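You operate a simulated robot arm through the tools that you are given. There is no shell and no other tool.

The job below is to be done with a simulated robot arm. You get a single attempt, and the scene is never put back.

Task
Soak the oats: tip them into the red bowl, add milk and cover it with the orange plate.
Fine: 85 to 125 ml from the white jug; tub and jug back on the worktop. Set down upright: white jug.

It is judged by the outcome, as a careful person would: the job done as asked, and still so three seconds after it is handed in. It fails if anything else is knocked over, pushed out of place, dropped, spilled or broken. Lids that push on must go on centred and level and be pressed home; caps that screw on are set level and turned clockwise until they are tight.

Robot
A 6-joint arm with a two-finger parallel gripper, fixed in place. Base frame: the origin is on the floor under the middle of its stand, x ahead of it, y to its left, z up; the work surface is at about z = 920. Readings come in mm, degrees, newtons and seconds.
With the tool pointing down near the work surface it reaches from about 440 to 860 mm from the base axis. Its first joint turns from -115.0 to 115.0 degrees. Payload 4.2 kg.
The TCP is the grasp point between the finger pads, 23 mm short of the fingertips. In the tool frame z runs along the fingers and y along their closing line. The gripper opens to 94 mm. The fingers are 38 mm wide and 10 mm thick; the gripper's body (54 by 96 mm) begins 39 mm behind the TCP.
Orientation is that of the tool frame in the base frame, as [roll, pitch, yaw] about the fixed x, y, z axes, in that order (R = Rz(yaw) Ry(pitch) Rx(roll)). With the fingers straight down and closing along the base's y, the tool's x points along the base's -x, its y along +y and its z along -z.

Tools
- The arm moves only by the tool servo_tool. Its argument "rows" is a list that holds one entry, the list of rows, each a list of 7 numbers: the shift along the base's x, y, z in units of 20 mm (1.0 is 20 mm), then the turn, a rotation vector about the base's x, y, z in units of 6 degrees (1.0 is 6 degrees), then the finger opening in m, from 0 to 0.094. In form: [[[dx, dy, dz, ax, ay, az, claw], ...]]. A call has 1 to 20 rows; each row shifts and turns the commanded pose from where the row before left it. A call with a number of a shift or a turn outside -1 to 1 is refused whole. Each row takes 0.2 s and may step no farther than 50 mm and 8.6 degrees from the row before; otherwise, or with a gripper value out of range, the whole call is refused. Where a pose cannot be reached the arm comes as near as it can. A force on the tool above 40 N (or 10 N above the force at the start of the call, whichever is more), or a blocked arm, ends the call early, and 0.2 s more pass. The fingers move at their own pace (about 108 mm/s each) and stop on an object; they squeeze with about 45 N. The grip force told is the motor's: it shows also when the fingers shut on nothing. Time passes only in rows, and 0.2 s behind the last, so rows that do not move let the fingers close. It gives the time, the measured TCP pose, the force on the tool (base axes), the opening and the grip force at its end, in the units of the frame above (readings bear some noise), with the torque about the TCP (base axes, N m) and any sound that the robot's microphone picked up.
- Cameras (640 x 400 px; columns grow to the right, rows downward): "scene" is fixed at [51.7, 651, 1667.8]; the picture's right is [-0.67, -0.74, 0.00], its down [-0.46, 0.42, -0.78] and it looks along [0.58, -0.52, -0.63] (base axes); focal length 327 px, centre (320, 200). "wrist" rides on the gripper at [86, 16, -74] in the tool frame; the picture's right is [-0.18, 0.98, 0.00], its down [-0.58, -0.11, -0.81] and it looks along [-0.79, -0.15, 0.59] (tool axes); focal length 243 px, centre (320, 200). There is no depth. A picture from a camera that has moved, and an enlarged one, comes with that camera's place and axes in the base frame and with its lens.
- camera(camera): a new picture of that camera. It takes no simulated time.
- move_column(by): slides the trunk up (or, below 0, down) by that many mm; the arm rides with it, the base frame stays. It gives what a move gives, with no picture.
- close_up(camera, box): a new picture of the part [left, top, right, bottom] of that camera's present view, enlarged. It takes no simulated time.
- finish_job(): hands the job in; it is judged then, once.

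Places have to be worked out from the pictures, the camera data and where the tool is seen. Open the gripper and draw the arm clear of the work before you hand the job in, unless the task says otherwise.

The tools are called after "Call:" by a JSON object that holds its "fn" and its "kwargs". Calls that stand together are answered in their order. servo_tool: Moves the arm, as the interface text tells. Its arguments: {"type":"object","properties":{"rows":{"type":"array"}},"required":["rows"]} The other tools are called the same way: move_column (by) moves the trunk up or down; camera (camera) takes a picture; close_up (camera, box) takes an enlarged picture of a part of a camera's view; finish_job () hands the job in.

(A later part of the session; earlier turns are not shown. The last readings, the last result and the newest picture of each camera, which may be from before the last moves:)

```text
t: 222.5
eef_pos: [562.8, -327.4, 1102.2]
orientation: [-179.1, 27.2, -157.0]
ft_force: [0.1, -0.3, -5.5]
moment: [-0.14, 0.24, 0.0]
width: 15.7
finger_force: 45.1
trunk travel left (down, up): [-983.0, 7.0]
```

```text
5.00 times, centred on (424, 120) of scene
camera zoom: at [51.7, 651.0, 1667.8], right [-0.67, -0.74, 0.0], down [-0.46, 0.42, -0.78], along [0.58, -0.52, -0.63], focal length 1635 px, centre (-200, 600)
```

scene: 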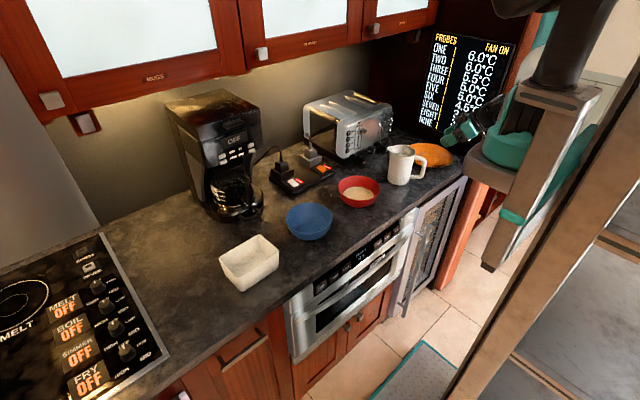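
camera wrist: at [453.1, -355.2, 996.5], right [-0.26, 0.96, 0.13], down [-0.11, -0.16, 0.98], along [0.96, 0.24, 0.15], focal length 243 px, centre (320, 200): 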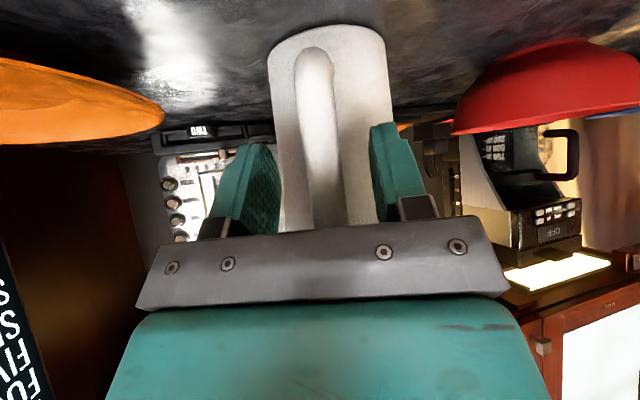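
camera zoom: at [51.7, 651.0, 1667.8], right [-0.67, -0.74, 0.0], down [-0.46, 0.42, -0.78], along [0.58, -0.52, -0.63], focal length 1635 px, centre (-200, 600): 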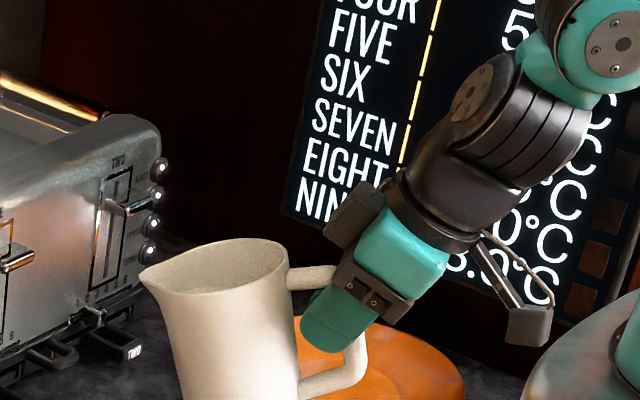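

18° and stable. I raise it, then yaw by +45° (spout toward the bowl) while moving in at a safe height.

Call:
{"fn": "servo_tool", "kwargs": {"rows": [[[0, 0, 0.8, 0, 0, 0, 0.0], [0, 0, 0.8, 0, 0, 0, 0.0], [0.1, 0.3, 0.3, 0, 0, 0.5, 0.0], [0.15, 0.45, 0, 0, 0, 0.6, 0.0], [0.15, 0.45, 0, 0, 0, 0.6, 0.0], [0.15, 0.45, 0, 0, 0, 0.6, 0.0], [0.15, 0.45, 0, 0, 0, 0.6, 0.0], [0.15, 0.45, 0, 0, 0, 0.6, 0.0], [0.15, 0.45, 0, 0, 0, 0.6, 0.0], [0.15, 0.45, 0, 0, 0, 0.6, 0.0], [0.15, 0.45, 0, 0, 0, 0.6, 0.0], [0.1, 0.45, 0, 0, 0, 0.6, 0.0], [0.1, 0.45, 0, 0, 0, 0.6, 0.0], [0, 0.3, 0, 0, 0, 0.5, 0.0]]]}}

Call:
{"fn": "close_up", "kwargs": {"camera": "scene", "box": [310, 100, 470, 200]}}

```text
t: 225.5
eef_pos: [594.7, -224.9, 1142.5]
orientation: [-179.1, 27.4, -114.9]
ft_force: [0.2, -0.2, -6.0]
moment: [-0.28, 0.13, 0.02]
width: 15.8
finger_force: 45.5
trunk travel left (down, up): [-983.0, 7.0]
```

```text
4.00 times, centred on (390, 150) of scene
camera zoom: at [51.7, 651.0, 1667.8], right [-0.67, -0.74, 0.0], down [-0.46, 0.42, -0.78], along [0.58, -0.52, -0.63], focal length 1308 px, centre (40, 400)
```

zoom: 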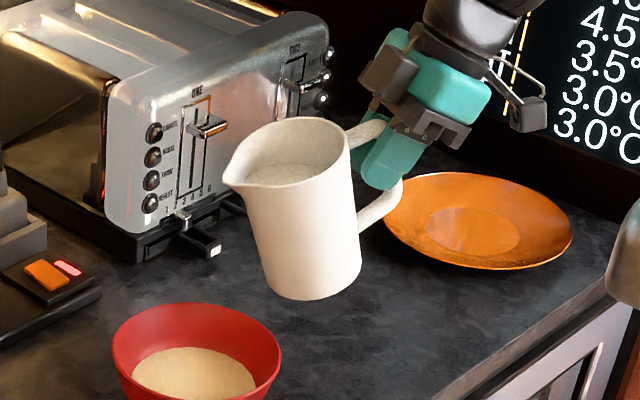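

The jug is over the bowl side, spout in line. I tilt to ~36° (below pouring) while lowering.

Call:
{"fn": "servo_tool", "kwargs": {"rows": [[[-0.1, -0.01, -0.25, -0.462, 0.19, 0, 0.0], [-0.1, -0.01, -0.25, -0.462, 0.19, 0, 0.0], [-0.1, -0.01, -0.25, -0.462, 0.19, 0, 0.0], [-0.1, -0.01, -0.25, -0.462, 0.19, 0, 0.0], [-0.1, -0.01, -0.25, -0.462, 0.19, 0, 0.0]]]}}

Call:
{"fn": "close_up", "kwargs": {"camera": "scene", "box": [320, 120, 448, 200]}}

```text
t: 226.7
eef_pos: [581.7, -226.4, 1116.7]
orientation: [-178.5, 12.4, -114.7]
ft_force: [0.6, 0.1, -7.1]
moment: [-0.26, 0.05, -0.01]
width: 16.0
finger_force: 44.9
trunk travel left (down, up): [-983.0, 7.0]
```

```text
5.00 times, centred on (384, 160) of scene
camera zoom: at [51.7, 651.0, 1667.8], right [-0.67, -0.74, 0.0], down [-0.46, 0.42, -0.78], along [0.58, -0.52, -0.63], focal length 1635 px, centre (0, 400)
```

zoom: 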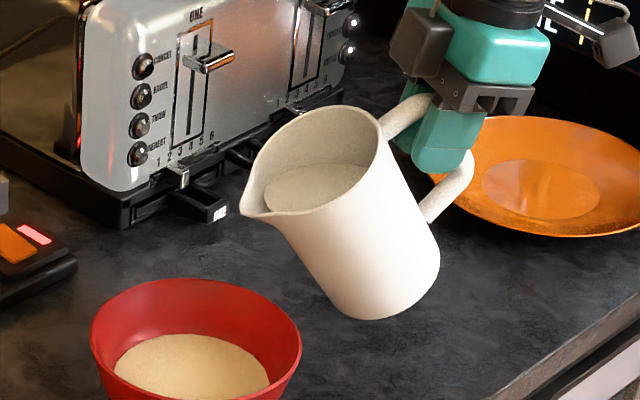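

Call:
{"fn": "servo_tool", "kwargs": {"rows": [[[0.03, 0.02, -0.5, -0.2, 0.0825, 0, 0.0], [0.03, 0.02, -0.5, -0.2, 0.0825, 0, 0.0], [0.02, 0.02, -0.4, -0.2, 0.0825, 0, 0.0], [0, 0.02, -0.3, -0.2, 0.0825, 0, 0.0]]]}}

Call:
{"fn": "close_up", "kwargs": {"camera": "scene", "box": [320, 130, 448, 210]}}

```text
t: 227.7
eef_pos: [586.3, -224.4, 1082.7]
orientation: [-178.1, 7.2, -114.7]
ft_force: [-0.2, 0.2, -5.8]
moment: [-0.19, 0.09, -0.01]
width: 15.7
finger_force: 44.7
trunk travel left (down, up): [-983.0, 7.0]
```

```text
5.00 times, centred on (384, 170) of scene
camera zoom: at [51.7, 651.0, 1667.8], right [-0.67, -0.74, 0.0], down [-0.46, 0.42, -0.78], along [0.58, -0.52, -0.63], focal length 1635 px, centre (0, 350)
```

zoom: 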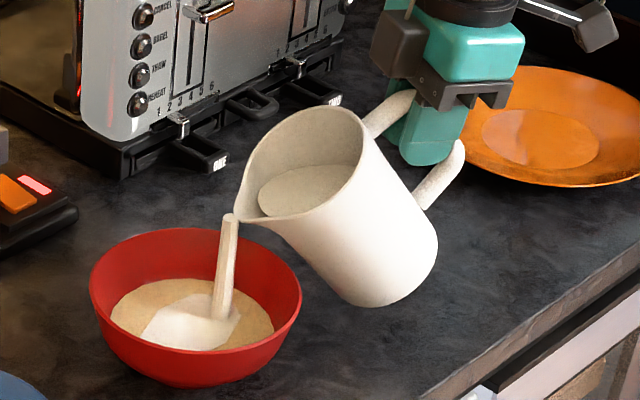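

Milk started flowing already at 38°. I hold this angle and read the force while watching the stream.

Call:
{"fn": "servo_tool", "kwargs": {"rows": [[[0, 0, 0, 0, 0, 0, 0.0]]]}}

Call:
{"fn": "close_up", "kwargs": {"camera": "scene", "box": [320, 130, 448, 210]}}

```text
t: 228.1
eef_pos: [585.1, -224.3, 1082.3]
orientation: [-178.1, 7.3, -114.7]
ft_force: [0.5, -0.1, -5.6]
moment: [-0.2, 0.1, -0.01]
width: 16.0
finger_force: 45.0
trunk travel left (down, up): [-983.0, 7.0]
```

```text
5.00 times, centred on (384, 170) of scene
camera zoom: at [51.7, 651.0, 1667.8], right [-0.67, -0.74, 0.0], down [-0.46, 0.42, -0.78], along [0.58, -0.52, -0.63], focal length 1635 px, centre (0, 350)
```

zoom: 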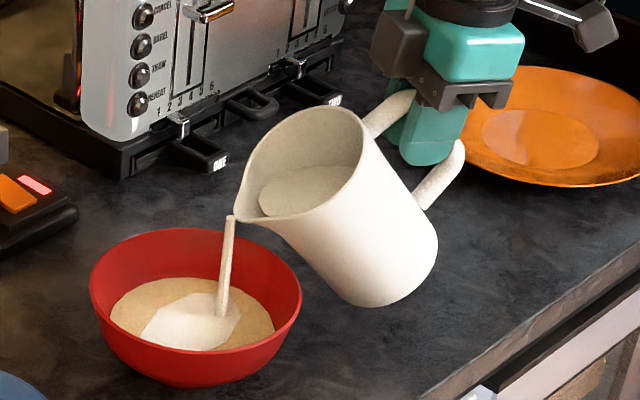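

The stream is thinning. I keep holding and collect readings.

Call:
{"fn": "servo_tool", "kwargs": {"rows": [[[0, 0, 0, 0, 0, 0, 0.0], [0, 0, 0, 0, 0, 0, 0.0], [0, 0, 0, 0, 0, 0, 0.0]]]}}

Call:
{"fn": "servo_tool", "kwargs": {"rows": [[[0, 0, 0, 0, 0, 0, 0.0]]]}}

Call:
{"fn": "servo_tool", "kwargs": {"rows": [[[0, 0, 0, 0, 0, 0, 0.0]]]}}

Call:
{"fn": "servo_tool", "kwargs": {"rows": [[[0, 0, 0, 0, 0, 0, 0.0]]]}}

Call:
{"fn": "servo_tool", "kwargs": {"rows": [[[0, 0, 0, 0, 0, 0, 0.0]]]}}

Call:
{"fn": "close_up", "kwargs": {"camera": "scene", "box": [320, 130, 448, 210]}}

```text
t: 228.9
eef_pos: [584.8, -224.4, 1081.8]
orientation: [-178.1, 7.1, -114.6]
ft_force: [-0.8, -0.3, -6.2]
moment: [-0.16, 0.08, -0.04]
width: 15.8
finger_force: 45.2
trunk travel left (down, up): [-983.0, 7.0]
```

```text
t: 229.3
eef_pos: [584.8, -223.5, 1082.1]
orientation: [-178.1, 7.2, -114.7]
ft_force: [-0.5, 0.3, -5.4]
moment: [-0.18, 0.09, 0.02]
width: 15.9
finger_force: 45.1
trunk travel left (down, up): [-983.0, 7.0]
```

```text
t: 229.7
eef_pos: [584.9, -225.2, 1081.5]
orientation: [-178.1, 7.2, -114.8]
ft_force: [-0.7, -0.5, -5.3]
moment: [-0.13, 0.07, 0.03]
width: 15.9
finger_force: 44.9
trunk travel left (down, up): [-983.0, 7.0]
```

```text
t: 230.1
eef_pos: [585.3, -225.4, 1081.5]
orientation: [-178.1, 7.2, -114.7]
ft_force: [0.7, 0.1, -5.4]
moment: [-0.16, 0.07, -0.04]
width: 15.8
finger_force: 45.2
trunk travel left (down, up): [-983.0, 7.0]
```

```text
t: 230.5
eef_pos: [584.3, -225.5, 1082.5]
orientation: [-178.2, 7.2, -114.7]
ft_force: [0.6, 0.9, -5.4]
moment: [-0.18, 0.08, 0.01]
width: 15.6
finger_force: 45.0
trunk travel left (down, up): [-983.0, 7.0]
```

```text
5.00 times, centred on (384, 170) of scene
camera zoom: at [51.7, 651.0, 1667.8], right [-0.67, -0.74, 0.0], down [-0.46, 0.42, -0.78], along [0.58, -0.52, -0.63], focal length 1635 px, centre (0, 350)
```

zoom: 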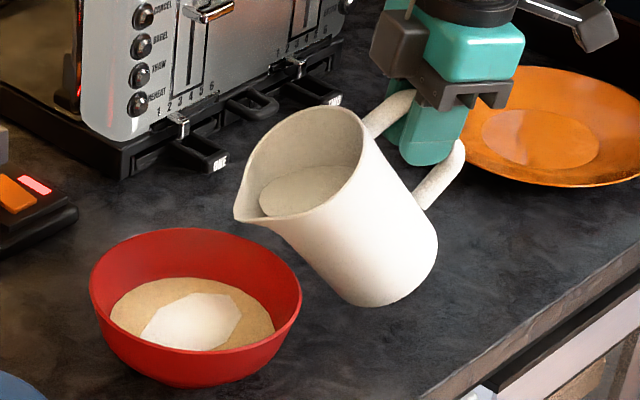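

The flow has stopped. I take more readings to estimate how much has been poured.

Call:
{"fn": "servo_tool", "kwargs": {"rows": [[[0, 0, 0, 0, 0, 0, 0.0]]]}}

Call:
{"fn": "servo_tool", "kwargs": {"rows": [[[0, 0, 0, 0, 0, 0, 0.0]]]}}

Call:
{"fn": "servo_tool", "kwargs": {"rows": [[[0, 0, 0, 0, 0, 0, 0.0]]]}}

Call:
{"fn": "servo_tool", "kwargs": {"rows": [[[0, 0, 0, 0, 0, 0, 0.0]]]}}

Call:
{"fn": "servo_tool", "kwargs": {"rows": [[[0, 0, 0, 0, 0, 0, 0.0]]]}}

Call:
{"fn": "servo_tool", "kwargs": {"rows": [[[0, 0, 0, 0, 0, 0, 0.0]]]}}

Call:
{"fn": "servo_tool", "kwargs": {"rows": [[[0, 0, 0, 0, 0, 0, 0.0]]]}}

Call:
{"fn": "servo_tool", "kwargs": {"rows": [[[0, 0, 0, 0, 0, 0, 0.0]]]}}

Call:
{"fn": "close_up", "kwargs": {"camera": "scene", "box": [330, 170, 394, 210]}}

Call:
{"fn": "close_up", "kwargs": {"camera": "scene", "box": [360, 145, 424, 185]}}

```text
t: 230.9
eef_pos: [584.6, -224.1, 1082.3]
orientation: [-178.0, 7.3, -114.7]
ft_force: [0.9, -0.2, -5.5]
moment: [-0.14, 0.07, 0.0]
width: 15.7
finger_force: 45.1
trunk travel left (down, up): [-983.0, 7.0]
```

```text
t: 231.3
eef_pos: [584.7, -223.7, 1082.6]
orientation: [-178.0, 7.1, -114.7]
ft_force: [0.1, 0.0, -6.5]
moment: [-0.18, 0.05, 0.02]
width: 15.9
finger_force: 45.0
trunk travel left (down, up): [-983.0, 7.0]
```

```text
t: 231.7
eef_pos: [586.1, -225.1, 1082.6]
orientation: [-178.1, 7.2, -114.6]
ft_force: [-0.2, 0.0, -5.9]
moment: [-0.18, 0.1, 0.0]
width: 15.6
finger_force: 44.8
trunk travel left (down, up): [-983.0, 7.0]
```

```text
t: 232.1
eef_pos: [585.5, -224.6, 1083.2]
orientation: [-178.1, 7.3, -114.7]
ft_force: [0.0, -0.9, -5.3]
moment: [-0.16, 0.08, -0.01]
width: 15.8
finger_force: 44.8
trunk travel left (down, up): [-983.0, 7.0]
```

```text
t: 232.5
eef_pos: [584.8, -224.6, 1081.8]
orientation: [-178.1, 7.2, -114.7]
ft_force: [-0.2, 0.7, -5.7]
moment: [-0.18, 0.06, -0.02]
width: 15.9
finger_force: 45.3
trunk travel left (down, up): [-983.0, 7.0]
```

```text
t: 232.9
eef_pos: [584.7, -224.0, 1081.3]
orientation: [-178.1, 7.2, -114.7]
ft_force: [-0.8, 0.2, -5.7]
moment: [-0.21, 0.11, 0.01]
width: 15.8
finger_force: 44.8
trunk travel left (down, up): [-983.0, 7.0]
```

```text
t: 233.3
eef_pos: [586.0, -224.5, 1082.7]
orientation: [-178.1, 7.2, -114.7]
ft_force: [-0.7, -0.1, -5.5]
moment: [-0.18, 0.05, 0.02]
width: 15.9
finger_force: 44.7
trunk travel left (down, up): [-983.0, 7.0]
```

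```text
t: 233.7
eef_pos: [583.7, -225.5, 1082.0]
orientation: [-178.1, 7.2, -114.7]
ft_force: [0.7, -1.0, -6.7]
moment: [-0.19, 0.07, -0.03]
width: 16.0
finger_force: 45.0
trunk travel left (down, up): [-983.0, 7.0]
```

```text
10.00 times, centred on (362, 190) of scene
camera zoom: at [51.7, 651.0, 1667.8], right [-0.67, -0.74, 0.0], down [-0.46, 0.42, -0.78], along [0.58, -0.52, -0.63], focal length 3269 px, centre (-100, 300)
```

zoom: 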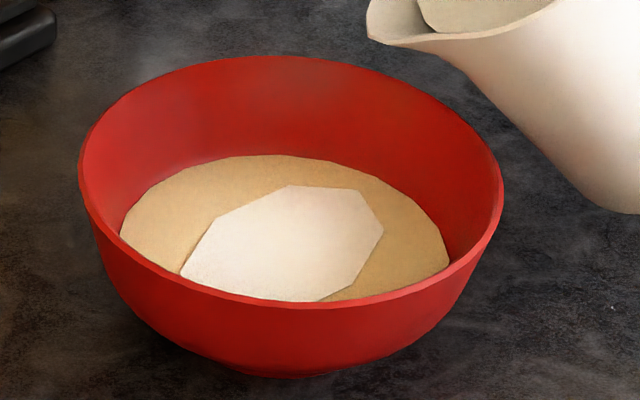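

```text
10.00 times, centred on (392, 165) of scene
camera zoom: at [51.7, 651.0, 1667.8], right [-0.67, -0.74, 0.0], down [-0.46, 0.42, -0.78], along [0.58, -0.52, -0.63], focal length 3269 px, centre (-400, 550)
```

zoom: 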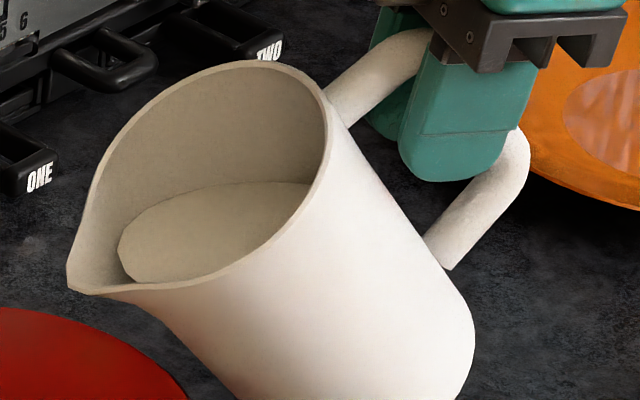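

Readings average 5.69 N (−0.6 N, roughly 50–60 ml), with some uncertainty. I bring the jug upright in place, above the bowl, to measure the milk level and weight in the same attitude as before.

Call:
{"fn": "servo_tool", "kwargs": {"rows": [[[0, 0, 0.3, 0.463, -0.191, 0, 0.0], [0, 0, 0.3, 0.463, -0.191, 0, 0.0], [0, 0, 0.3, 0.463, -0.191, 0, 0.0], [0, 0, 0.3, 0.463, -0.191, 0, 0.0], [0, 0, 0.3, 0.463, -0.191, 0, 0.0], [0, 0, 0.3, 0.463, -0.191, 0, 0.0], [0, 0, 0.3, 0.463, -0.191, 0, 0.0], [0, 0, 0.3, 0.463, -0.191, 0, 0.0], [0, 0, 0.2, 0.463, -0.191, 0, 0.0], [0, 0, 0.2, 0.463, -0.191, 0, 0.0], [0, 0, 0, 0.463, -0.191, 0, 0.0], [0, 0, 0, 0.463, -0.191, 0, 0.0], [0, 0, 0, 0.31, -0.128, 0, 0.0], [0, 0, 0, 0, 0, 0, 0.0]]]}}

Call:
{"fn": "close_up", "kwargs": {"camera": "scene", "box": [340, 100, 468, 180]}}

```text
t: 236.7
eef_pos: [584.6, -225.2, 1136.9]
orientation: [179.8, 45.3, -115.6]
ft_force: [-0.2, 0.9, -5.5]
moment: [-0.34, 0.11, 0.0]
width: 16.0
finger_force: 44.9
trunk travel left (down, up): [-983.0, 7.0]
```

```text
5.00 times, centred on (404, 140) of scene
camera zoom: at [51.7, 651.0, 1667.8], right [-0.67, -0.74, 0.0], down [-0.46, 0.42, -0.78], along [0.58, -0.52, -0.63], focal length 1635 px, centre (-100, 500)
```

zoom: 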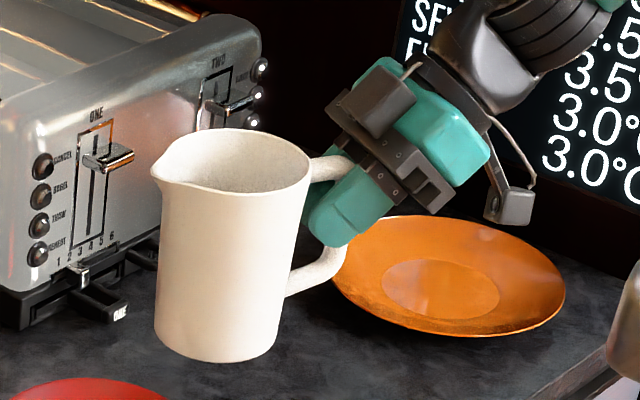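

Call:
{"fn": "close_up", "kwargs": {"camera": "scene", "box": [366, 122, 406, 147]}}

Call:
{"fn": "servo_tool", "kwargs": {"rows": [[[0, 0, 0, 0, 0, 0, 0.0]]]}}

Call:
{"fn": "servo_tool", "kwargs": {"rows": [[[0, 0, 0, 0, 0, 0, 0.0]]]}}

Call:
{"fn": "servo_tool", "kwargs": {"rows": [[[0, 0, 0, 0, 0, 0, 0.0]]]}}

Call:
{"fn": "servo_tool", "kwargs": {"rows": [[[0, 0, 0, 0, 0, 0, 0.0]]]}}

Call:
{"fn": "servo_tool", "kwargs": {"rows": [[[0, 0, 0, 0, 0, 0, 0.0]]]}}

Call:
{"fn": "servo_tool", "kwargs": {"rows": [[[0, 0, 0, 0, 0, 0, 0.0]]]}}

Call:
{"fn": "servo_tool", "kwargs": {"rows": [[[0, 0, 0, 0, 0, 0, 0.0]]]}}

Call:
{"fn": "servo_tool", "kwargs": {"rows": [[[0, 0, 0, 0, 0, 0, 0.0]]]}}

Call:
{"fn": "servo_tool", "kwargs": {"rows": [[[0, 0, 0, 0, 0, 0, 0.0]]]}}

Call:
{"fn": "servo_tool", "kwargs": {"rows": [[[0, 0, 0, 0, 0, 0, 0.0]]]}}

```text
16.00 times, centred on (386, 134) of scene
camera zoom: at [51.7, 651.0, 1667.8], right [-0.67, -0.74, 0.0], down [-0.46, 0.42, -0.78], along [0.58, -0.52, -0.63], focal length 5231 px, centre (-736, 1248)
```

zoom: 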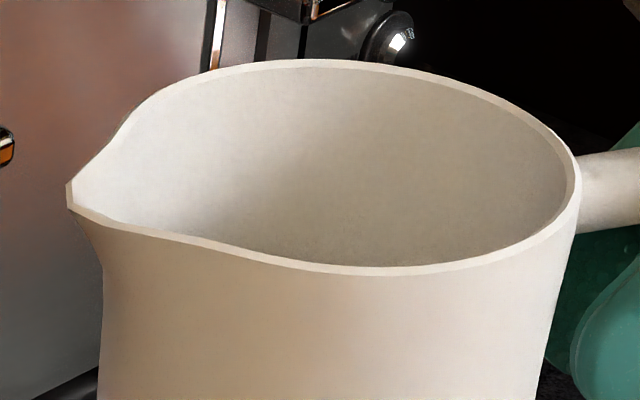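

```text
t: 237.1
eef_pos: [586.2, -225.0, 1136.7]
orientation: [179.9, 45.3, -115.6]
ft_force: [0.4, 0.3, -5.5]
moment: [-0.36, 0.15, -0.02]
width: 15.7
finger_force: 45.0
trunk travel left (down, up): [-983.0, 7.0]
```

```text
t: 237.5
eef_pos: [584.4, -224.8, 1136.9]
orientation: [179.9, 45.3, -115.5]
ft_force: [-1.1, 0.5, -5.5]
moment: [-0.3, 0.12, 0.0]
width: 16.0
finger_force: 45.0
trunk travel left (down, up): [-983.0, 7.0]
```

```text
t: 237.9
eef_pos: [585.0, -224.1, 1136.9]
orientation: [179.9, 45.3, -115.7]
ft_force: [0.1, 0.7, -5.9]
moment: [-0.3, 0.11, 0.0]
width: 15.7
finger_force: 44.4
trunk travel left (down, up): [-983.0, 7.0]
```

```text
t: 238.3
eef_pos: [586.5, -224.9, 1136.5]
orientation: [179.9, 45.3, -115.7]
ft_force: [0.7, -0.4, -5.1]
moment: [-0.29, 0.13, 0.04]
width: 15.9
finger_force: 44.8
trunk travel left (down, up): [-983.0, 7.0]
```

```text
t: 238.7
eef_pos: [585.4, -225.0, 1136.2]
orientation: [180.0, 45.3, -115.6]
ft_force: [0.4, -0.5, -5.0]
moment: [-0.29, 0.13, 0.0]
width: 15.8
finger_force: 45.1
trunk travel left (down, up): [-983.0, 7.0]
```

```text
t: 239.1
eef_pos: [584.5, -223.9, 1135.6]
orientation: [179.9, 45.4, -115.6]
ft_force: [-0.3, 0.4, -5.5]
moment: [-0.31, 0.16, 0.0]
width: 15.6
finger_force: 44.8
trunk travel left (down, up): [-983.0, 7.0]
```

```text
t: 239.5
eef_pos: [586.2, -224.8, 1137.4]
orientation: [179.9, 45.3, -115.6]
ft_force: [0.8, -0.2, -5.4]
moment: [-0.29, 0.16, 0.01]
width: 15.6
finger_force: 44.8
trunk travel left (down, up): [-983.0, 7.0]
```

```text
t: 239.9
eef_pos: [585.7, -224.9, 1137.2]
orientation: [179.9, 45.3, -115.6]
ft_force: [0.1, -0.1, -6.0]
moment: [-0.31, 0.15, 0.01]
width: 16.1
finger_force: 45.1
trunk travel left (down, up): [-983.0, 7.0]
```

```text
t: 240.3
eef_pos: [586.0, -224.4, 1137.8]
orientation: [179.9, 45.3, -115.6]
ft_force: [-0.3, -0.2, -6.7]
moment: [-0.31, 0.14, 0.01]
width: 15.8
finger_force: 44.7
trunk travel left (down, up): [-983.0, 7.0]
```

```text
t: 240.7
eef_pos: [585.8, -225.7, 1136.9]
orientation: [179.9, 45.3, -115.6]
ft_force: [0.8, 0.0, -5.8]
moment: [-0.32, 0.14, -0.02]
width: 15.8
finger_force: 45.2
trunk travel left (down, up): [-983.0, 7.0]
```

Force difference ≈ 0.68 N and moment difference ≈ 0.33 N-equivalent: about 50 ml poured so far. From geometry the remaining ~55 ml needs about 44° tilt. I tilt again to 36°, then slowly on to 44° and hold.

Call:
{"fn": "servo_tool", "kwargs": {"rows": [[[0, 0, -0.2, -0.462, 0.19, 0, 0.0], [0, 0, -0.2, -0.462, 0.19, 0, 0.0], [0, 0, -0.2, -0.462, 0.19, 0, 0.0], [0, 0, -0.2, -0.462, 0.19, 0, 0.0], [0, 0, -0.2, -0.462, 0.19, 0, 0.0], [0, 0, -0.2, -0.462, 0.19, 0, 0.0], [0, 0, -0.2, -0.462, 0.19, 0, 0.0], [0, 0, -0.2, -0.462, 0.19, 0, 0.0], [0, 0.02, -0.2, -0.462, 0.19, 0, 0.0], [0, 0.02, -0.2, -0.462, 0.19, 0, 0.0], [0, 0.02, -0.2, -0.462, 0.19, 0, 0.0], [0, 0.02, -0.2, -0.462, 0.19, 0, 0.0]]]}}

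Call:
{"fn": "close_up", "kwargs": {"camera": "scene", "box": [320, 130, 448, 210]}}

```text
t: 243.3
eef_pos: [586.5, -223.2, 1090.9]
orientation: [-178.2, 9.4, -114.7]
ft_force: [0.3, -0.2, -5.5]
moment: [-0.21, 0.06, -0.02]
width: 16.0
finger_force: 45.1
trunk travel left (down, up): [-983.0, 7.0]
```

```text
5.00 times, centred on (384, 170) of scene
camera zoom: at [51.7, 651.0, 1667.8], right [-0.67, -0.74, 0.0], down [-0.46, 0.42, -0.78], along [0.58, -0.52, -0.63], focal length 1635 px, centre (0, 350)
```

zoom: 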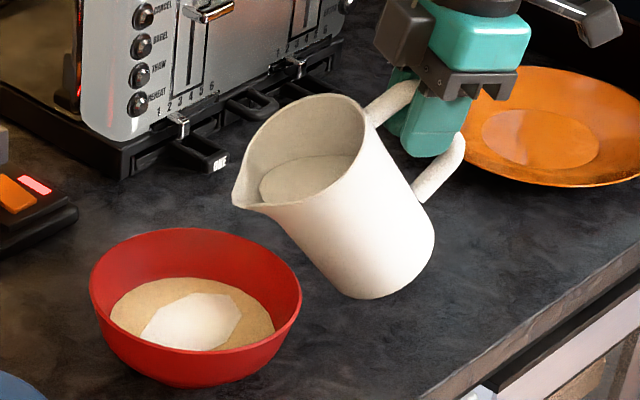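

Call:
{"fn": "servo_tool", "kwargs": {"rows": [[[0, 0.02, -0.03, -0.158, 0.065, 0, 0.0], [0, 0.02, -0.03, -0.158, 0.065, 0, 0.0], [0, 0.02, -0.03, -0.158, 0.065, 0, 0.0], [0, 0.02, 0, -0.158, 0.065, 0, 0.0], [0, 0.02, 0, -0.158, 0.065, 0, 0.0]]]}}

Call:
{"fn": "close_up", "kwargs": {"camera": "scene", "box": [320, 130, 448, 210]}}

```text
t: 244.5
eef_pos: [585.3, -220.9, 1086.7]
orientation: [-177.9, 4.2, -114.6]
ft_force: [-0.8, -0.8, -5.4]
moment: [-0.14, 0.06, 0.03]
width: 15.9
finger_force: 45.2
trunk travel left (down, up): [-983.0, 7.0]
```

```text
5.00 times, centred on (384, 170) of scene
camera zoom: at [51.7, 651.0, 1667.8], right [-0.67, -0.74, 0.0], down [-0.46, 0.42, -0.78], along [0.58, -0.52, -0.63], focal length 1635 px, centre (0, 350)
```

zoom: 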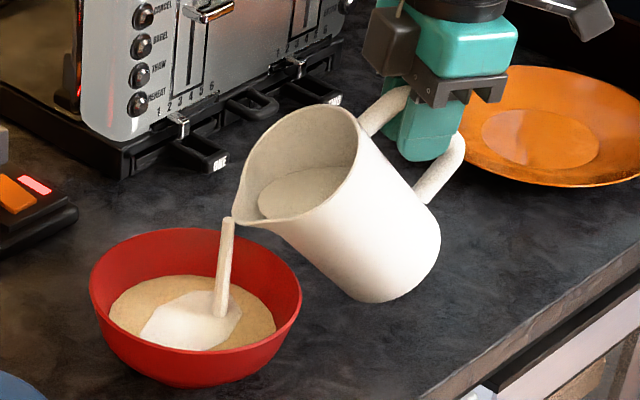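

Call:
{"fn": "servo_tool", "kwargs": {"rows": [[[0, 0, 0, -0.158, 0.065, 0, 0.0], [0, 0, 0, -0.158, 0.065, 0, 0.0], [0, 0, 0, -0.1, 0.041, 0, 0.0], [0, 0, 0, 0, 0, 0, 0.0]]]}}

Call:
{"fn": "close_up", "kwargs": {"camera": "scene", "box": [320, 130, 448, 210]}}

```text
t: 245.5
eef_pos: [585.1, -220.3, 1087.3]
orientation: [-177.9, 1.4, -114.7]
ft_force: [0.7, -0.2, -5.0]
moment: [-0.11, 0.05, 0.03]
width: 16.1
finger_force: 45.3
trunk travel left (down, up): [-983.0, 7.0]
```

```text
5.00 times, centred on (384, 170) of scene
camera zoom: at [51.7, 651.0, 1667.8], right [-0.67, -0.74, 0.0], down [-0.46, 0.42, -0.78], along [0.58, -0.52, -0.63], focal length 1635 px, centre (0, 350)
```

zoom: 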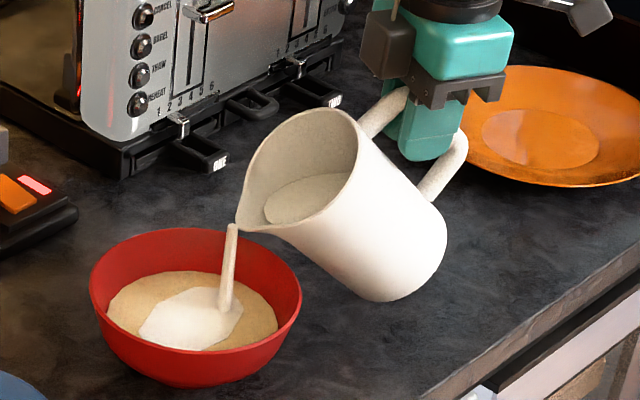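

Call:
{"fn": "servo_tool", "kwargs": {"rows": [[[0, 0, 0, 0, 0, 0, 0.0], [0, 0, 0, 0, 0, 0, 0.0], [0, 0, 0, 0, 0, 0, 0.0], [0, 0, 0, 0, 0, 0, 0.0]]]}}

Call:
{"fn": "close_up", "kwargs": {"camera": "scene", "box": [320, 130, 448, 210]}}

```text
t: 246.5
eef_pos: [585.0, -220.6, 1087.7]
orientation: [-177.8, 1.6, -114.6]
ft_force: [0.2, -0.5, -4.8]
moment: [-0.14, 0.06, 0.01]
width: 15.7
finger_force: 45.3
trunk travel left (down, up): [-983.0, 7.0]
```

```text
5.00 times, centred on (384, 170) of scene
camera zoom: at [51.7, 651.0, 1667.8], right [-0.67, -0.74, 0.0], down [-0.46, 0.42, -0.78], along [0.58, -0.52, -0.63], focal length 1635 px, centre (0, 350)
```

zoom: 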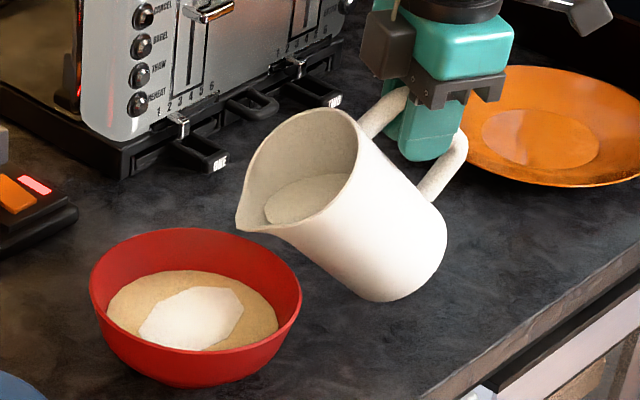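

Call:
{"fn": "close_up", "kwargs": {"camera": "scene", "box": [330, 170, 394, 210]}}

Call:
{"fn": "servo_tool", "kwargs": {"rows": [[[0, 0, 0.3, 0.463, -0.191, 0, 0.0], [0, 0, 0.3, 0.463, -0.191, 0, 0.0], [0, 0, 0.3, 0.463, -0.191, 0, 0.0], [0, 0, 0.3, 0.463, -0.191, 0, 0.0], [0, 0, 0.3, 0.463, -0.191, 0, 0.0], [0, 0, 0.3, 0.463, -0.191, 0, 0.0], [0, 0, 0.3, 0.463, -0.191, 0, 0.0], [0, 0, 0.3, 0.463, -0.191, 0, 0.0], [0, 0, 0.2, 0.463, -0.191, 0, 0.0], [0, 0, 0.2, 0.463, -0.191, 0, 0.0], [0, 0, 0, 0.463, -0.191, 0, 0.0], [0, 0, 0, 0.463, -0.191, 0, 0.0], [0, 0, 0, 0.463, -0.191, 0, 0.0], [0, 0, 0, 0.463, -0.191, 0, 0.0], [0, 0, 0, 0.28, -0.115, 0, 0.0], [0, 0, 0, 0, 0, 0, 0.0]]]}}

```text
10.00 times, centred on (362, 190) of scene
camera zoom: at [51.7, 651.0, 1667.8], right [-0.67, -0.74, 0.0], down [-0.46, 0.42, -0.78], along [0.58, -0.52, -0.63], focal length 3269 px, centre (-100, 300)
```

zoom: 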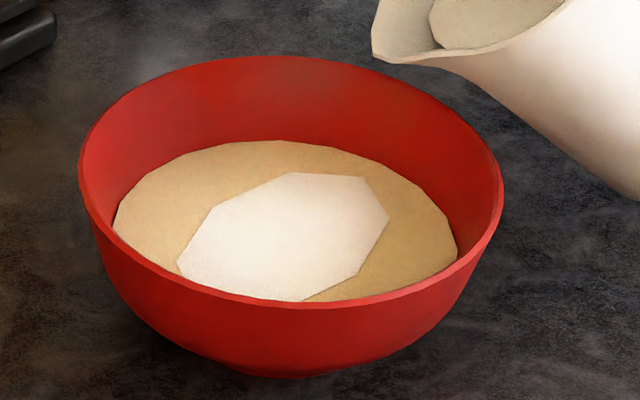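

```text
t: 249.9
eef_pos: [585.6, -219.1, 1143.3]
orientation: [180.0, 45.4, -115.6]
ft_force: [0.1, 0.2, -4.7]
moment: [-0.26, 0.14, -0.01]
width: 15.7
finger_force: 45.0
trunk travel left (down, up): [-983.0, 7.0]
```

The flow stopped at 43.8°. Bowl level changes suggest both pours were similar in size (~50 ml each). I take readings with the jug upright to confirm.

Call:
{"fn": "servo_tool", "kwargs": {"rows": [[[0, 0, 0, 0, 0, 0, 0.0]]]}}

Call:
{"fn": "servo_tool", "kwargs": {"rows": [[[0, 0, 0, 0, 0, 0, 0.0]]]}}

Call:
{"fn": "servo_tool", "kwargs": {"rows": [[[0, 0, 0, 0, 0, 0, 0.0]]]}}

Call:
{"fn": "servo_tool", "kwargs": {"rows": [[[0, 0, 0, 0, 0, 0, 0.0]]]}}

Call:
{"fn": "servo_tool", "kwargs": {"rows": [[[0, 0, 0, 0, 0, 0, 0.0]]]}}

Call:
{"fn": "servo_tool", "kwargs": {"rows": [[[0, 0, 0, 0, 0, 0, 0.0]]]}}

Call:
{"fn": "servo_tool", "kwargs": {"rows": [[[0, 0, 0, 0, 0, 0, 0.0]]]}}

Call:
{"fn": "servo_tool", "kwargs": {"rows": [[[0, 0, 0, 0, 0, 0, 0.0]]]}}

Call:
{"fn": "servo_tool", "kwargs": {"rows": [[[0, 0, 0, 0, 0, 0, 0.0]]]}}

Call:
{"fn": "servo_tool", "kwargs": {"rows": [[[0, 0, 0, 0, 0, 0, 0.0]]]}}

Call:
{"fn": "servo_tool", "kwargs": {"rows": [[[0, 0, 0, 0, 0, 0, 0.0]]]}}

Call:
{"fn": "servo_tool", "kwargs": {"rows": [[[0, 0, 0, 0, 0, 0, 0.0]]]}}

```text
t: 250.3
eef_pos: [585.0, -220.8, 1143.0]
orientation: [-179.9, 45.6, -115.5]
ft_force: [0.3, -0.6, -6.3]
moment: [-0.3, 0.12, 0.0]
width: 15.8
finger_force: 45.0
trunk travel left (down, up): [-983.0, 7.0]
```

```text
t: 250.7
eef_pos: [584.3, -219.9, 1144.3]
orientation: [180.0, 45.6, -115.7]
ft_force: [0.2, -0.7, -4.8]
moment: [-0.27, 0.14, -0.01]
width: 15.7
finger_force: 45.2
trunk travel left (down, up): [-983.0, 7.0]
```

```text
t: 251.1
eef_pos: [584.8, -220.4, 1143.1]
orientation: [-180.0, 45.5, -115.6]
ft_force: [0.7, 0.9, -5.5]
moment: [-0.27, 0.13, 0.03]
width: 15.9
finger_force: 45.2
trunk travel left (down, up): [-983.0, 7.0]
```

```text
t: 251.5
eef_pos: [585.4, -220.4, 1143.7]
orientation: [-180.0, 45.4, -115.7]
ft_force: [-0.6, 0.2, -5.5]
moment: [-0.29, 0.16, 0.0]
width: 15.6
finger_force: 45.2
trunk travel left (down, up): [-983.0, 7.0]
```

```text
t: 251.9
eef_pos: [586.3, -220.9, 1143.7]
orientation: [179.9, 45.5, -115.5]
ft_force: [0.0, -0.4, -4.8]
moment: [-0.3, 0.1, -0.01]
width: 15.5
finger_force: 44.5
trunk travel left (down, up): [-983.0, 7.0]
```

```text
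t: 252.3
eef_pos: [586.3, -221.3, 1143.1]
orientation: [-180.0, 45.5, -115.6]
ft_force: [-0.2, -0.1, -4.8]
moment: [-0.27, 0.13, 0.04]
width: 16.0
finger_force: 44.7
trunk travel left (down, up): [-983.0, 7.0]
```

```text
t: 252.7
eef_pos: [585.8, -221.0, 1144.5]
orientation: [-180.0, 45.5, -115.6]
ft_force: [0.3, -0.7, -5.7]
moment: [-0.27, 0.08, 0.0]
width: 15.8
finger_force: 44.9
trunk travel left (down, up): [-983.0, 7.0]
```

```text
t: 253.1
eef_pos: [585.7, -221.7, 1143.5]
orientation: [180.0, 45.5, -115.7]
ft_force: [0.0, -0.2, -5.6]
moment: [-0.29, 0.17, 0.0]
width: 15.7
finger_force: 44.7
trunk travel left (down, up): [-983.0, 7.0]
```

```text
t: 253.5
eef_pos: [585.1, -221.6, 1143.9]
orientation: [179.9, 45.5, -115.6]
ft_force: [0.0, 0.2, -4.9]
moment: [-0.3, 0.13, -0.02]
width: 15.6
finger_force: 44.7
trunk travel left (down, up): [-983.0, 7.0]
```

```text
t: 253.9
eef_pos: [586.3, -220.6, 1143.9]
orientation: [-180.0, 45.5, -115.7]
ft_force: [-0.4, 0.2, -4.5]
moment: [-0.26, 0.14, 0.0]
width: 15.7
finger_force: 45.0
trunk travel left (down, up): [-983.0, 7.0]
```

```text
t: 254.3
eef_pos: [586.0, -219.9, 1144.3]
orientation: [179.9, 45.5, -115.6]
ft_force: [-0.6, 0.2, -5.3]
moment: [-0.24, 0.13, 0.0]
width: 15.8
finger_force: 44.6
trunk travel left (down, up): [-983.0, 7.0]
```

```text
t: 254.7
eef_pos: [584.7, -219.5, 1143.6]
orientation: [-179.9, 45.5, -115.6]
ft_force: [-0.9, -0.2, -4.6]
moment: [-0.26, 0.14, -0.03]
width: 15.9
finger_force: 44.9
trunk travel left (down, up): [-983.0, 7.0]
```

Estimates: force → ~114 ml, moment → ~75 ml, geometry → ~84 ml, bowl level → ~97 ml; combined ≈ 93 ± 9 ml. I add a small extra (~12 ml) by tilting ~1.2° further than before, to centre on ~105 ml.

Call:
{"fn": "servo_tool", "kwargs": {"rows": [[[0, 0, -0.2, -0.462, 0.19, 0, 0.0], [0, 0, -0.2, -0.462, 0.19, 0, 0.0], [0, 0, -0.2, -0.462, 0.19, 0, 0.0], [0, 0, -0.2, -0.462, 0.19, 0, 0.0], [0, 0, -0.2, -0.462, 0.19, 0, 0.0], [0, 0, -0.2, -0.462, 0.19, 0, 0.0], [0, 0, -0.2, -0.462, 0.19, 0, 0.0], [0, 0, -0.2, -0.462, 0.19, 0, 0.0], [0, 0, -0.2, -0.462, 0.19, 0, 0.0], [0, 0, -0.2, -0.462, 0.19, 0, 0.0], [0, 0, -0.2, -0.462, 0.19, 0, 0.0], [0, 0, -0.2, -0.462, 0.19, 0, 0.0], [0, 0, -0.2, -0.35, 0.144, 0, 0.0], [0, 0, -0.2, -0.3, 0.124, 0, 0.0]]]}}

Call:
{"fn": "close_up", "kwargs": {"camera": "scene", "box": [320, 130, 448, 210]}}

```text
t: 257.7
eef_pos: [585.5, -221.9, 1087.3]
orientation: [-177.9, 5.2, -114.7]
ft_force: [0.4, -0.7, -5.4]
moment: [-0.13, 0.04, 0.0]
width: 15.6
finger_force: 44.9
trunk travel left (down, up): [-983.0, 7.0]
```

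```text
5.00 times, centred on (384, 170) of scene
camera zoom: at [51.7, 651.0, 1667.8], right [-0.67, -0.74, 0.0], down [-0.46, 0.42, -0.78], along [0.58, -0.52, -0.63], focal length 1635 px, centre (0, 350)
```

zoom: 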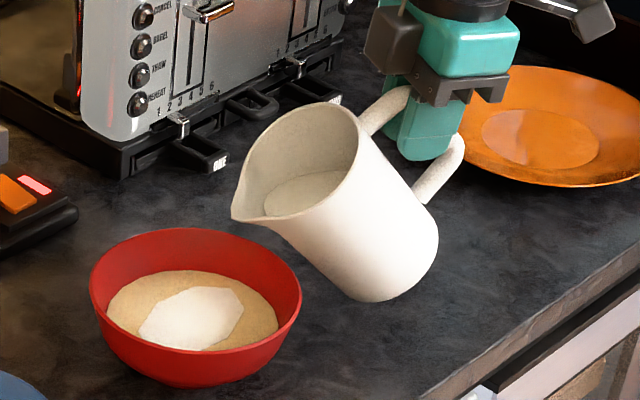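

Call:
{"fn": "servo_tool", "kwargs": {"rows": [[[0, 0, 0, -0.126, 0.052, 0, 0.0], [0, 0, 0, -0.126, 0.052, 0, 0.0], [0, 0, 0, -0.126, 0.052, 0, 0.0], [0, 0, 0, -0.126, 0.052, 0, 0.0], [0, 0, 0, -0.126, 0.052, 0, 0.0], [0, 0, 0, -0.126, 0.052, 0, 0.0], [0, 0, 0, 0, 0, 0, 0.0]]]}}

Call:
{"fn": "close_up", "kwargs": {"camera": "scene", "box": [320, 130, 448, 210]}}

```text
t: 259.3
eef_pos: [584.9, -220.2, 1087.2]
orientation: [-177.7, 0.4, -114.6]
ft_force: [0.1, -0.5, -5.0]
moment: [-0.12, 0.05, -0.05]
width: 15.7
finger_force: 45.4
trunk travel left (down, up): [-983.0, 7.0]
```

```text
5.00 times, centred on (384, 170) of scene
camera zoom: at [51.7, 651.0, 1667.8], right [-0.67, -0.74, 0.0], down [-0.46, 0.42, -0.78], along [0.58, -0.52, -0.63], focal length 1635 px, centre (0, 350)
```

zoom: 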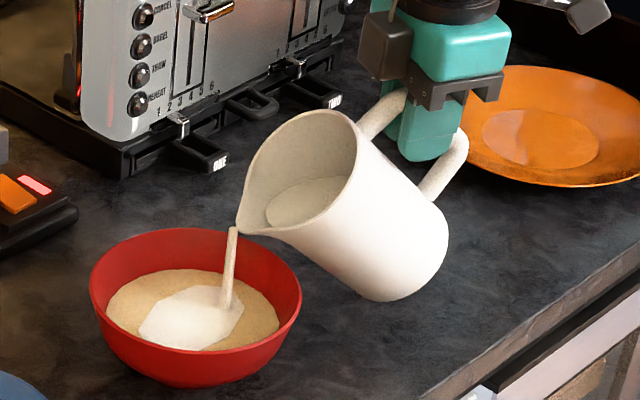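

Call:
{"fn": "servo_tool", "kwargs": {"rows": [[[0, 0, 0, 0, 0, 0, 0.0], [0, 0, 0, 0, 0, 0, 0.0], [0, 0, 0, 0, 0, 0, 0.0], [0, 0, 0, 0, 0, 0, 0.0]]]}}

Call:
{"fn": "close_up", "kwargs": {"camera": "scene", "box": [320, 130, 448, 210]}}

Call:
{"fn": "close_up", "kwargs": {"camera": "scene", "box": [330, 170, 394, 210]}}

```text
t: 260.3
eef_pos: [585.6, -220.6, 1088.0]
orientation: [-177.7, 0.4, -114.6]
ft_force: [-0.3, -0.8, -4.6]
moment: [-0.1, 0.08, -0.02]
width: 15.8
finger_force: 45.5
trunk travel left (down, up): [-983.0, 7.0]
```

```text
5.00 times, centred on (384, 170) of scene
camera zoom: at [51.7, 651.0, 1667.8], right [-0.67, -0.74, 0.0], down [-0.46, 0.42, -0.78], along [0.58, -0.52, -0.63], focal length 1635 px, centre (0, 350)
```

zoom: 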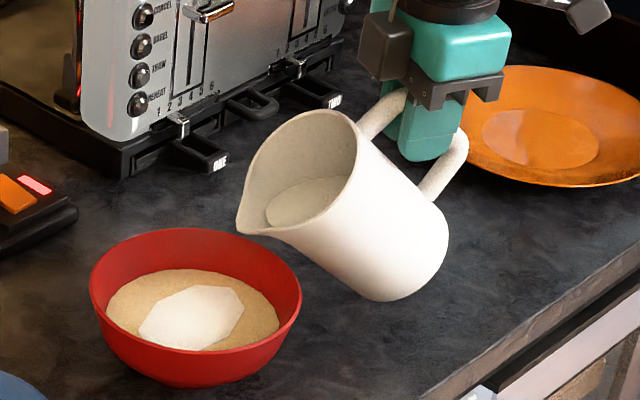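

```text
10.00 times, centred on (362, 190) of scene
camera zoom: at [51.7, 651.0, 1667.8], right [-0.67, -0.74, 0.0], down [-0.46, 0.42, -0.78], along [0.58, -0.52, -0.63], focal length 3269 px, centre (-100, 300)
```

zoom: 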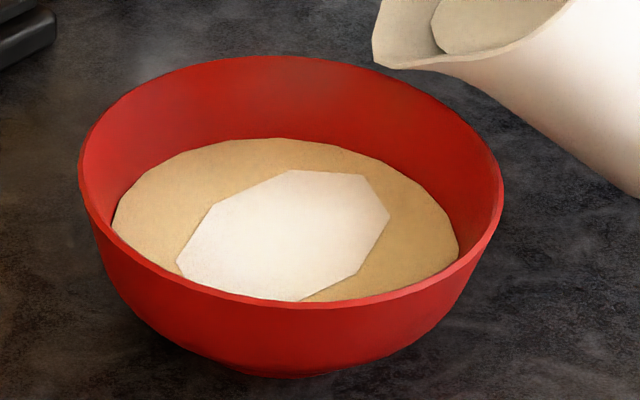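

Flow stopped; estimated total ≈ 103 ml. I bring the jug upright and take it back to its place.

Call:
{"fn": "servo_tool", "kwargs": {"rows": [[[0, 0, 0.3, 0.463, -0.191, 0, 0.0], [0, 0, 0.3, 0.463, -0.191, 0, 0.0], [0, 0, 0.3, 0.463, -0.191, 0, 0.0], [0, 0, 0.3, 0.463, -0.191, 0, 0.0], [0, 0, 0.3, 0.463, -0.191, 0, 0.0], [0, 0, 0.3, 0.463, -0.191, 0, 0.0], [0, 0, 0.3, 0.463, -0.191, 0, 0.0], [0, 0, 0.3, 0.463, -0.191, 0, 0.0], [0, 0, 0.2, 0.463, -0.191, 0, 0.0], [0, 0, 0.2, 0.463, -0.191, 0, 0.0], [0, 0, 0, 0.463, -0.191, 0, 0.0], [0, 0, 0, 0.463, -0.191, 0, 0.0], [0, 0, 0, 0.463, -0.191, 0, 0.0], [0, 0, 0, 0.463, -0.191, 0, 0.0], [0, 0, 0, 0.445, -0.184, 0, 0.0]]]}}

Call:
{"fn": "servo_tool", "kwargs": {"rows": [[[-0.15, -0.45, 0, 0, 0, -0.6, 0.0], [-0.15, -0.45, 0, 0, 0, -0.6, 0.0], [-0.15, -0.45, 0, 0, 0, -0.6, 0.0], [-0.15, -0.45, 0, 0, 0, -0.6, 0.0], [-0.1, -0.45, 0, 0, 0, -0.6, 0.0], [-0.1, -0.45, 0, 0, 0, -0.6, 0.0], [-0.1, -0.45, 0, 0, 0, -0.6, 0.0], [-0.1, -0.45, 0, 0, 0, -0.6, 0.0], [-0.1, -0.45, 0, 0, 0, -0.6, 0.0], [0, -0.45, 0, 0, 0, -0.6, 0.0], [0, -0.45, 0, 0, 0, -0.5, 0.0], [0, -0.4, 0, 0, 0, -0.5, 0.0]]]}}

```text
t: 263.5
eef_pos: [585.1, -221.2, 1143.0]
orientation: [-179.9, 45.4, -115.5]
ft_force: [-0.2, 0.1, -5.3]
moment: [-0.27, 0.09, 0.03]
width: 15.6
finger_force: 44.9
trunk travel left (down, up): [-983.0, 7.0]
```

```text
t: 266.1
eef_pos: [562.8, -329.8, 1144.3]
orientation: [-179.9, 45.4, -157.6]
ft_force: [-0.1, -0.7, -4.7]
moment: [-0.15, 0.24, 0.0]
width: 15.8
finger_force: 45.2
trunk travel left (down, up): [-983.0, 7.0]
```

Call:
{"fn": "servo_tool", "kwargs": {"rows": [[[0.03, 0.05, -0.8, 0, 0, 0, 0.0], [0.02, 0.05, -0.9, 0, 0, 0, 0.0], [0, 0, -0.9, 0, 0, 0, 0.0], [0, 0, -0.9, 0, 0, 0, 0.0], [0, 0, -0.9, 0, 0, 0, 0.0], [0, 0, -0.9, 0, 0, 0, 0.0], [0, 0, -0.7, 0, 0, 0, 0.0]]]}}

Call:
{"fn": "servo_tool", "kwargs": {"rows": [[[0, 0, -0.3, 0, 0, 0, 0.0], [0, 0, -0.2, 0, 0, 0, 0.0]]]}}

Call:
{"fn": "close_up", "kwargs": {"camera": "scene", "box": [370, 110, 466, 170]}}

```text
t: 267.7
eef_pos: [565.4, -327.3, 1023.2]
orientation: [-179.7, 45.4, -157.5]
ft_force: [-0.9, 0.1, -5.0]
moment: [-0.11, 0.25, -0.05]
width: 15.8
finger_force: 45.3
trunk travel left (down, up): [-983.0, 7.0]
```

```text
t: 268.3
eef_pos: [564.7, -326.3, 1012.6]
orientation: [-180.0, 45.3, -157.5]
ft_force: [0.1, -0.7, -5.2]
moment: [-0.11, 0.31, -0.01]
width: 15.8
finger_force: 45.0
trunk travel left (down, up): [-983.0, 7.0]
```

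```text
6.67 times, centred on (418, 140) of scene
camera zoom: at [51.7, 651.0, 1667.8], right [-0.67, -0.74, 0.0], down [-0.46, 0.42, -0.78], along [0.58, -0.52, -0.63], focal length 2180 px, centre (-333, 600)
```

zoom: 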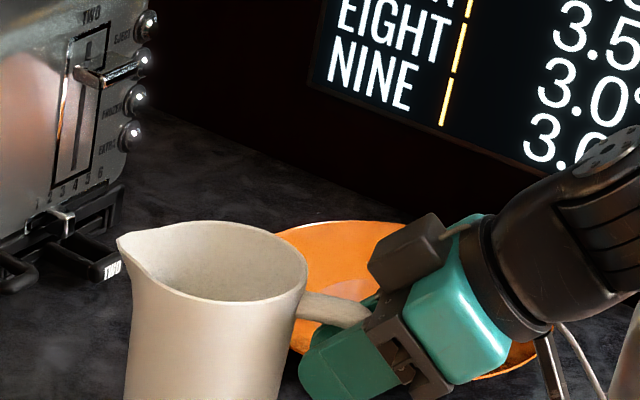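

Lowering the last few millimetres slowly until contact.

Call:
{"fn": "servo_tool", "kwargs": {"rows": [[[0, 0, -0.15, 0, 0, 0, 0.0], [0, 0, 0, 0, 0, 0, 0.0]]]}}

Call:
{"fn": "servo_tool", "kwargs": {"rows": [[[0, 0, -0.12, 0, 0, 0, 0.0], [0, 0, 0, 0, 0, 0, 0.0]]]}}

Call:
{"fn": "servo_tool", "kwargs": {"rows": [[[0, 0, -0.06, 0, 0, 0, 0.0], [0, 0, 0, 0, 0, 0, 0.0]]]}}

```text
t: 268.9
eef_pos: [563.6, -327.9, 1010.3]
orientation: [-179.9, 45.4, -157.5]
ft_force: [0.1, -0.1, -5.6]
moment: [-0.15, 0.33, -0.01]
width: 15.7
finger_force: 44.9
trunk travel left (down, up): [-983.0, 7.0]
```

```text
t: 269.5
eef_pos: [564.9, -326.9, 1008.0]
orientation: [-179.8, 45.3, -157.5]
ft_force: [-0.8, -0.5, -1.7]
moment: [0.02, 0.04, 0.02]
width: 15.9
finger_force: 45.6
trunk travel left (down, up): [-983.0, 7.0]
```

```text
t: 270.1
eef_pos: [563.6, -326.5, 1008.1]
orientation: [-179.9, 45.4, -157.6]
ft_force: [-4.5, -0.2, 9.1]
moment: [0.5, -0.74, 0.12]
width: 15.8
finger_force: 45.7
trunk travel left (down, up): [-983.0, 7.0]
```

Call:
{"fn": "servo_tool", "kwargs": {"rows": [[[0, 0, 0.04, 0, 0, 0, 0.0], [0, 0, 0, 0, 0, 0, 0.018], [0, 0, 0, 0, 0, 0, 0.024], [0, 0, 0, 0, 0, 0, 0.035], [0, 0, 0, 0, 0, 0, 0.05], [0, 0, 0, 0, 0, 0, 0.05]]]}}

Call:
{"fn": "close_up", "kwargs": {"camera": "scene", "box": [370, 120, 466, 180]}}

```text
t: 271.5
eef_pos: [564.9, -325.6, 1007.3]
orientation: [-179.9, 45.5, -157.4]
ft_force: [-0.5, 0.3, 0.3]
moment: [0.0, 0.03, 0.0]
width: 50.0
finger_force: 0.2
trunk travel left (down, up): [-983.0, 7.0]
```

```text
6.67 times, centred on (418, 150) of scene
camera zoom: at [51.7, 651.0, 1667.8], right [-0.67, -0.74, 0.0], down [-0.46, 0.42, -0.78], along [0.58, -0.52, -0.63], focal length 2180 px, centre (-333, 533)
```

zoom: 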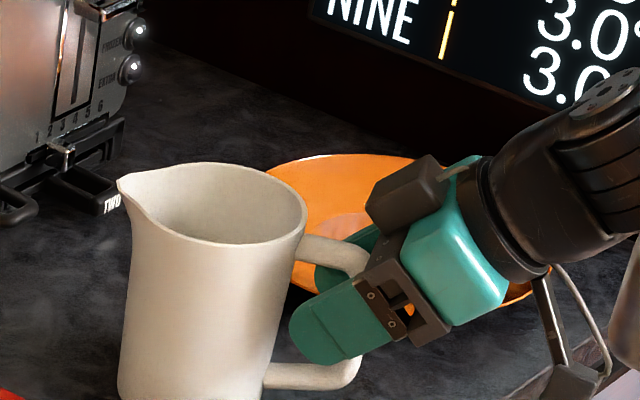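

Call:
{"fn": "servo_tool", "kwargs": {"rows": [[[-0.6, -0.25, 0.65, 0, 0, 0, 0.05], [-0.65, -0.27, 0.7, 0, 0, 0, 0.05], [-0.65, -0.27, 0.7, 0, 0, 0, 0.05], [-0.65, -0.27, 0.8, 0, 0, 0, 0.05], [-0.5, -0.2, 1, 0, 0, 0, 0.05], [0, 0, 1, 0, 0, 0, 0.05], [0, 0, 1, 0, 0, 0, 0.05]]]}}

Call:
{"fn": "servo_tool", "kwargs": {"rows": [[[0, 0, 0.2, -0.359, 0.866, 0, 0.05], [0, 0, 0.2, -0.359, 0.866, 0, 0.05], [0, 0, 0.2, -0.359, 0.866, 0, 0.05], [0, 0, 0.2, -0.359, 0.866, 0, 0.05]]]}}

Call:
{"fn": "servo_tool", "kwargs": {"rows": [[[0, 0, 0.2, -0.359, 0.866, 0, 0.05], [0, 0, 0.2, -0.359, 0.866, 0, 0.05], [0, 0.3, 0.1, -0.359, 0.866, 0, 0.05], [0, 0.4, 0, -0.37, 0.89, 0, 0.05]]]}}

```text
t: 273.1
eef_pos: [504.4, -352.5, 1126.0]
orientation: [-179.9, 45.4, -157.6]
ft_force: [0.9, -0.5, 0.0]
moment: [0.0, 0.01, 0.05]
width: 50.1
finger_force: 0.1
trunk travel left (down, up): [-983.0, 7.0]
```

```text
t: 274.1
eef_pos: [503.6, -349.6, 1141.8]
orientation: [-179.9, 22.8, -157.7]
ft_force: [0.6, -0.1, 0.2]
moment: [-0.01, -0.03, 0.02]
width: 50.1
finger_force: 0.0
trunk travel left (down, up): [-983.0, 7.0]
```

```text
t: 275.1
eef_pos: [502.5, -337.0, 1151.5]
orientation: [-179.9, 0.2, -157.5]
ft_force: [0.5, -0.2, 0.2]
moment: [0.02, 0.0, -0.02]
width: 49.9
finger_force: 0.0
trunk travel left (down, up): [-983.0, 7.0]
```

Call:
{"fn": "servo_tool", "kwargs": {"rows": [[[-0.4, 0.8, 0.44, 0, 0, -0.776, 0.094], [-0.4, 0.8, 0.44, 0, 0, -0.776, 0.094], [-0.4, 0.85, 0.44, 0, 0, -0.776, 0.094], [-0.4, 0.85, 0.44, 0, 0, -0.776, 0.094], [-0.4, 0.85, 0.44, 0, 0, -0.776, 0.094]]]}}

Call:
{"fn": "camera", "kwargs": {"camera": "wrist"}}

Call:
{"fn": "close_up", "kwargs": {"camera": "wrist", "box": [250, 140, 378, 220]}}

```text
t: 276.3
eef_pos: [462.4, -254.9, 1195.5]
orientation: [-179.9, 0.2, 179.1]
ft_force: [0.5, 0.3, -0.6]
moment: [0.0, 0.03, -0.06]
width: 94.0
finger_force: 0.1
trunk travel left (down, up): [-983.0, 7.0]
```

```text
taken
camera wrist: at [375.6, -235.8, 1268.9], right [0.2, 0.98, 0.0], down [0.58, -0.12, 0.81], along [0.79, -0.16, -0.59], focal length 243 px, centre (320, 200)
```

wrist: 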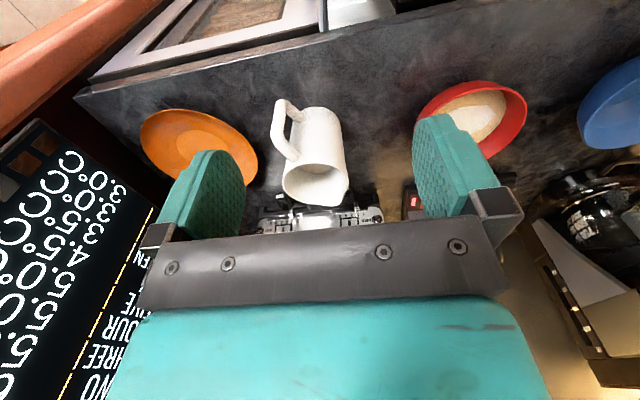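

```text
5.00 times, centred on (314, 180) of wrist
camera zoom: at [375.6, -235.8, 1268.9], right [0.2, 0.98, 0.0], down [0.58, -0.12, 0.81], along [0.79, -0.16, -0.59], focal length 1213 px, centre (350, 300)
```

zoom: 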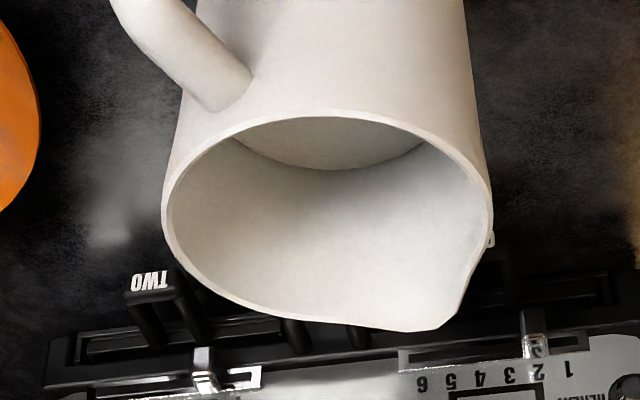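

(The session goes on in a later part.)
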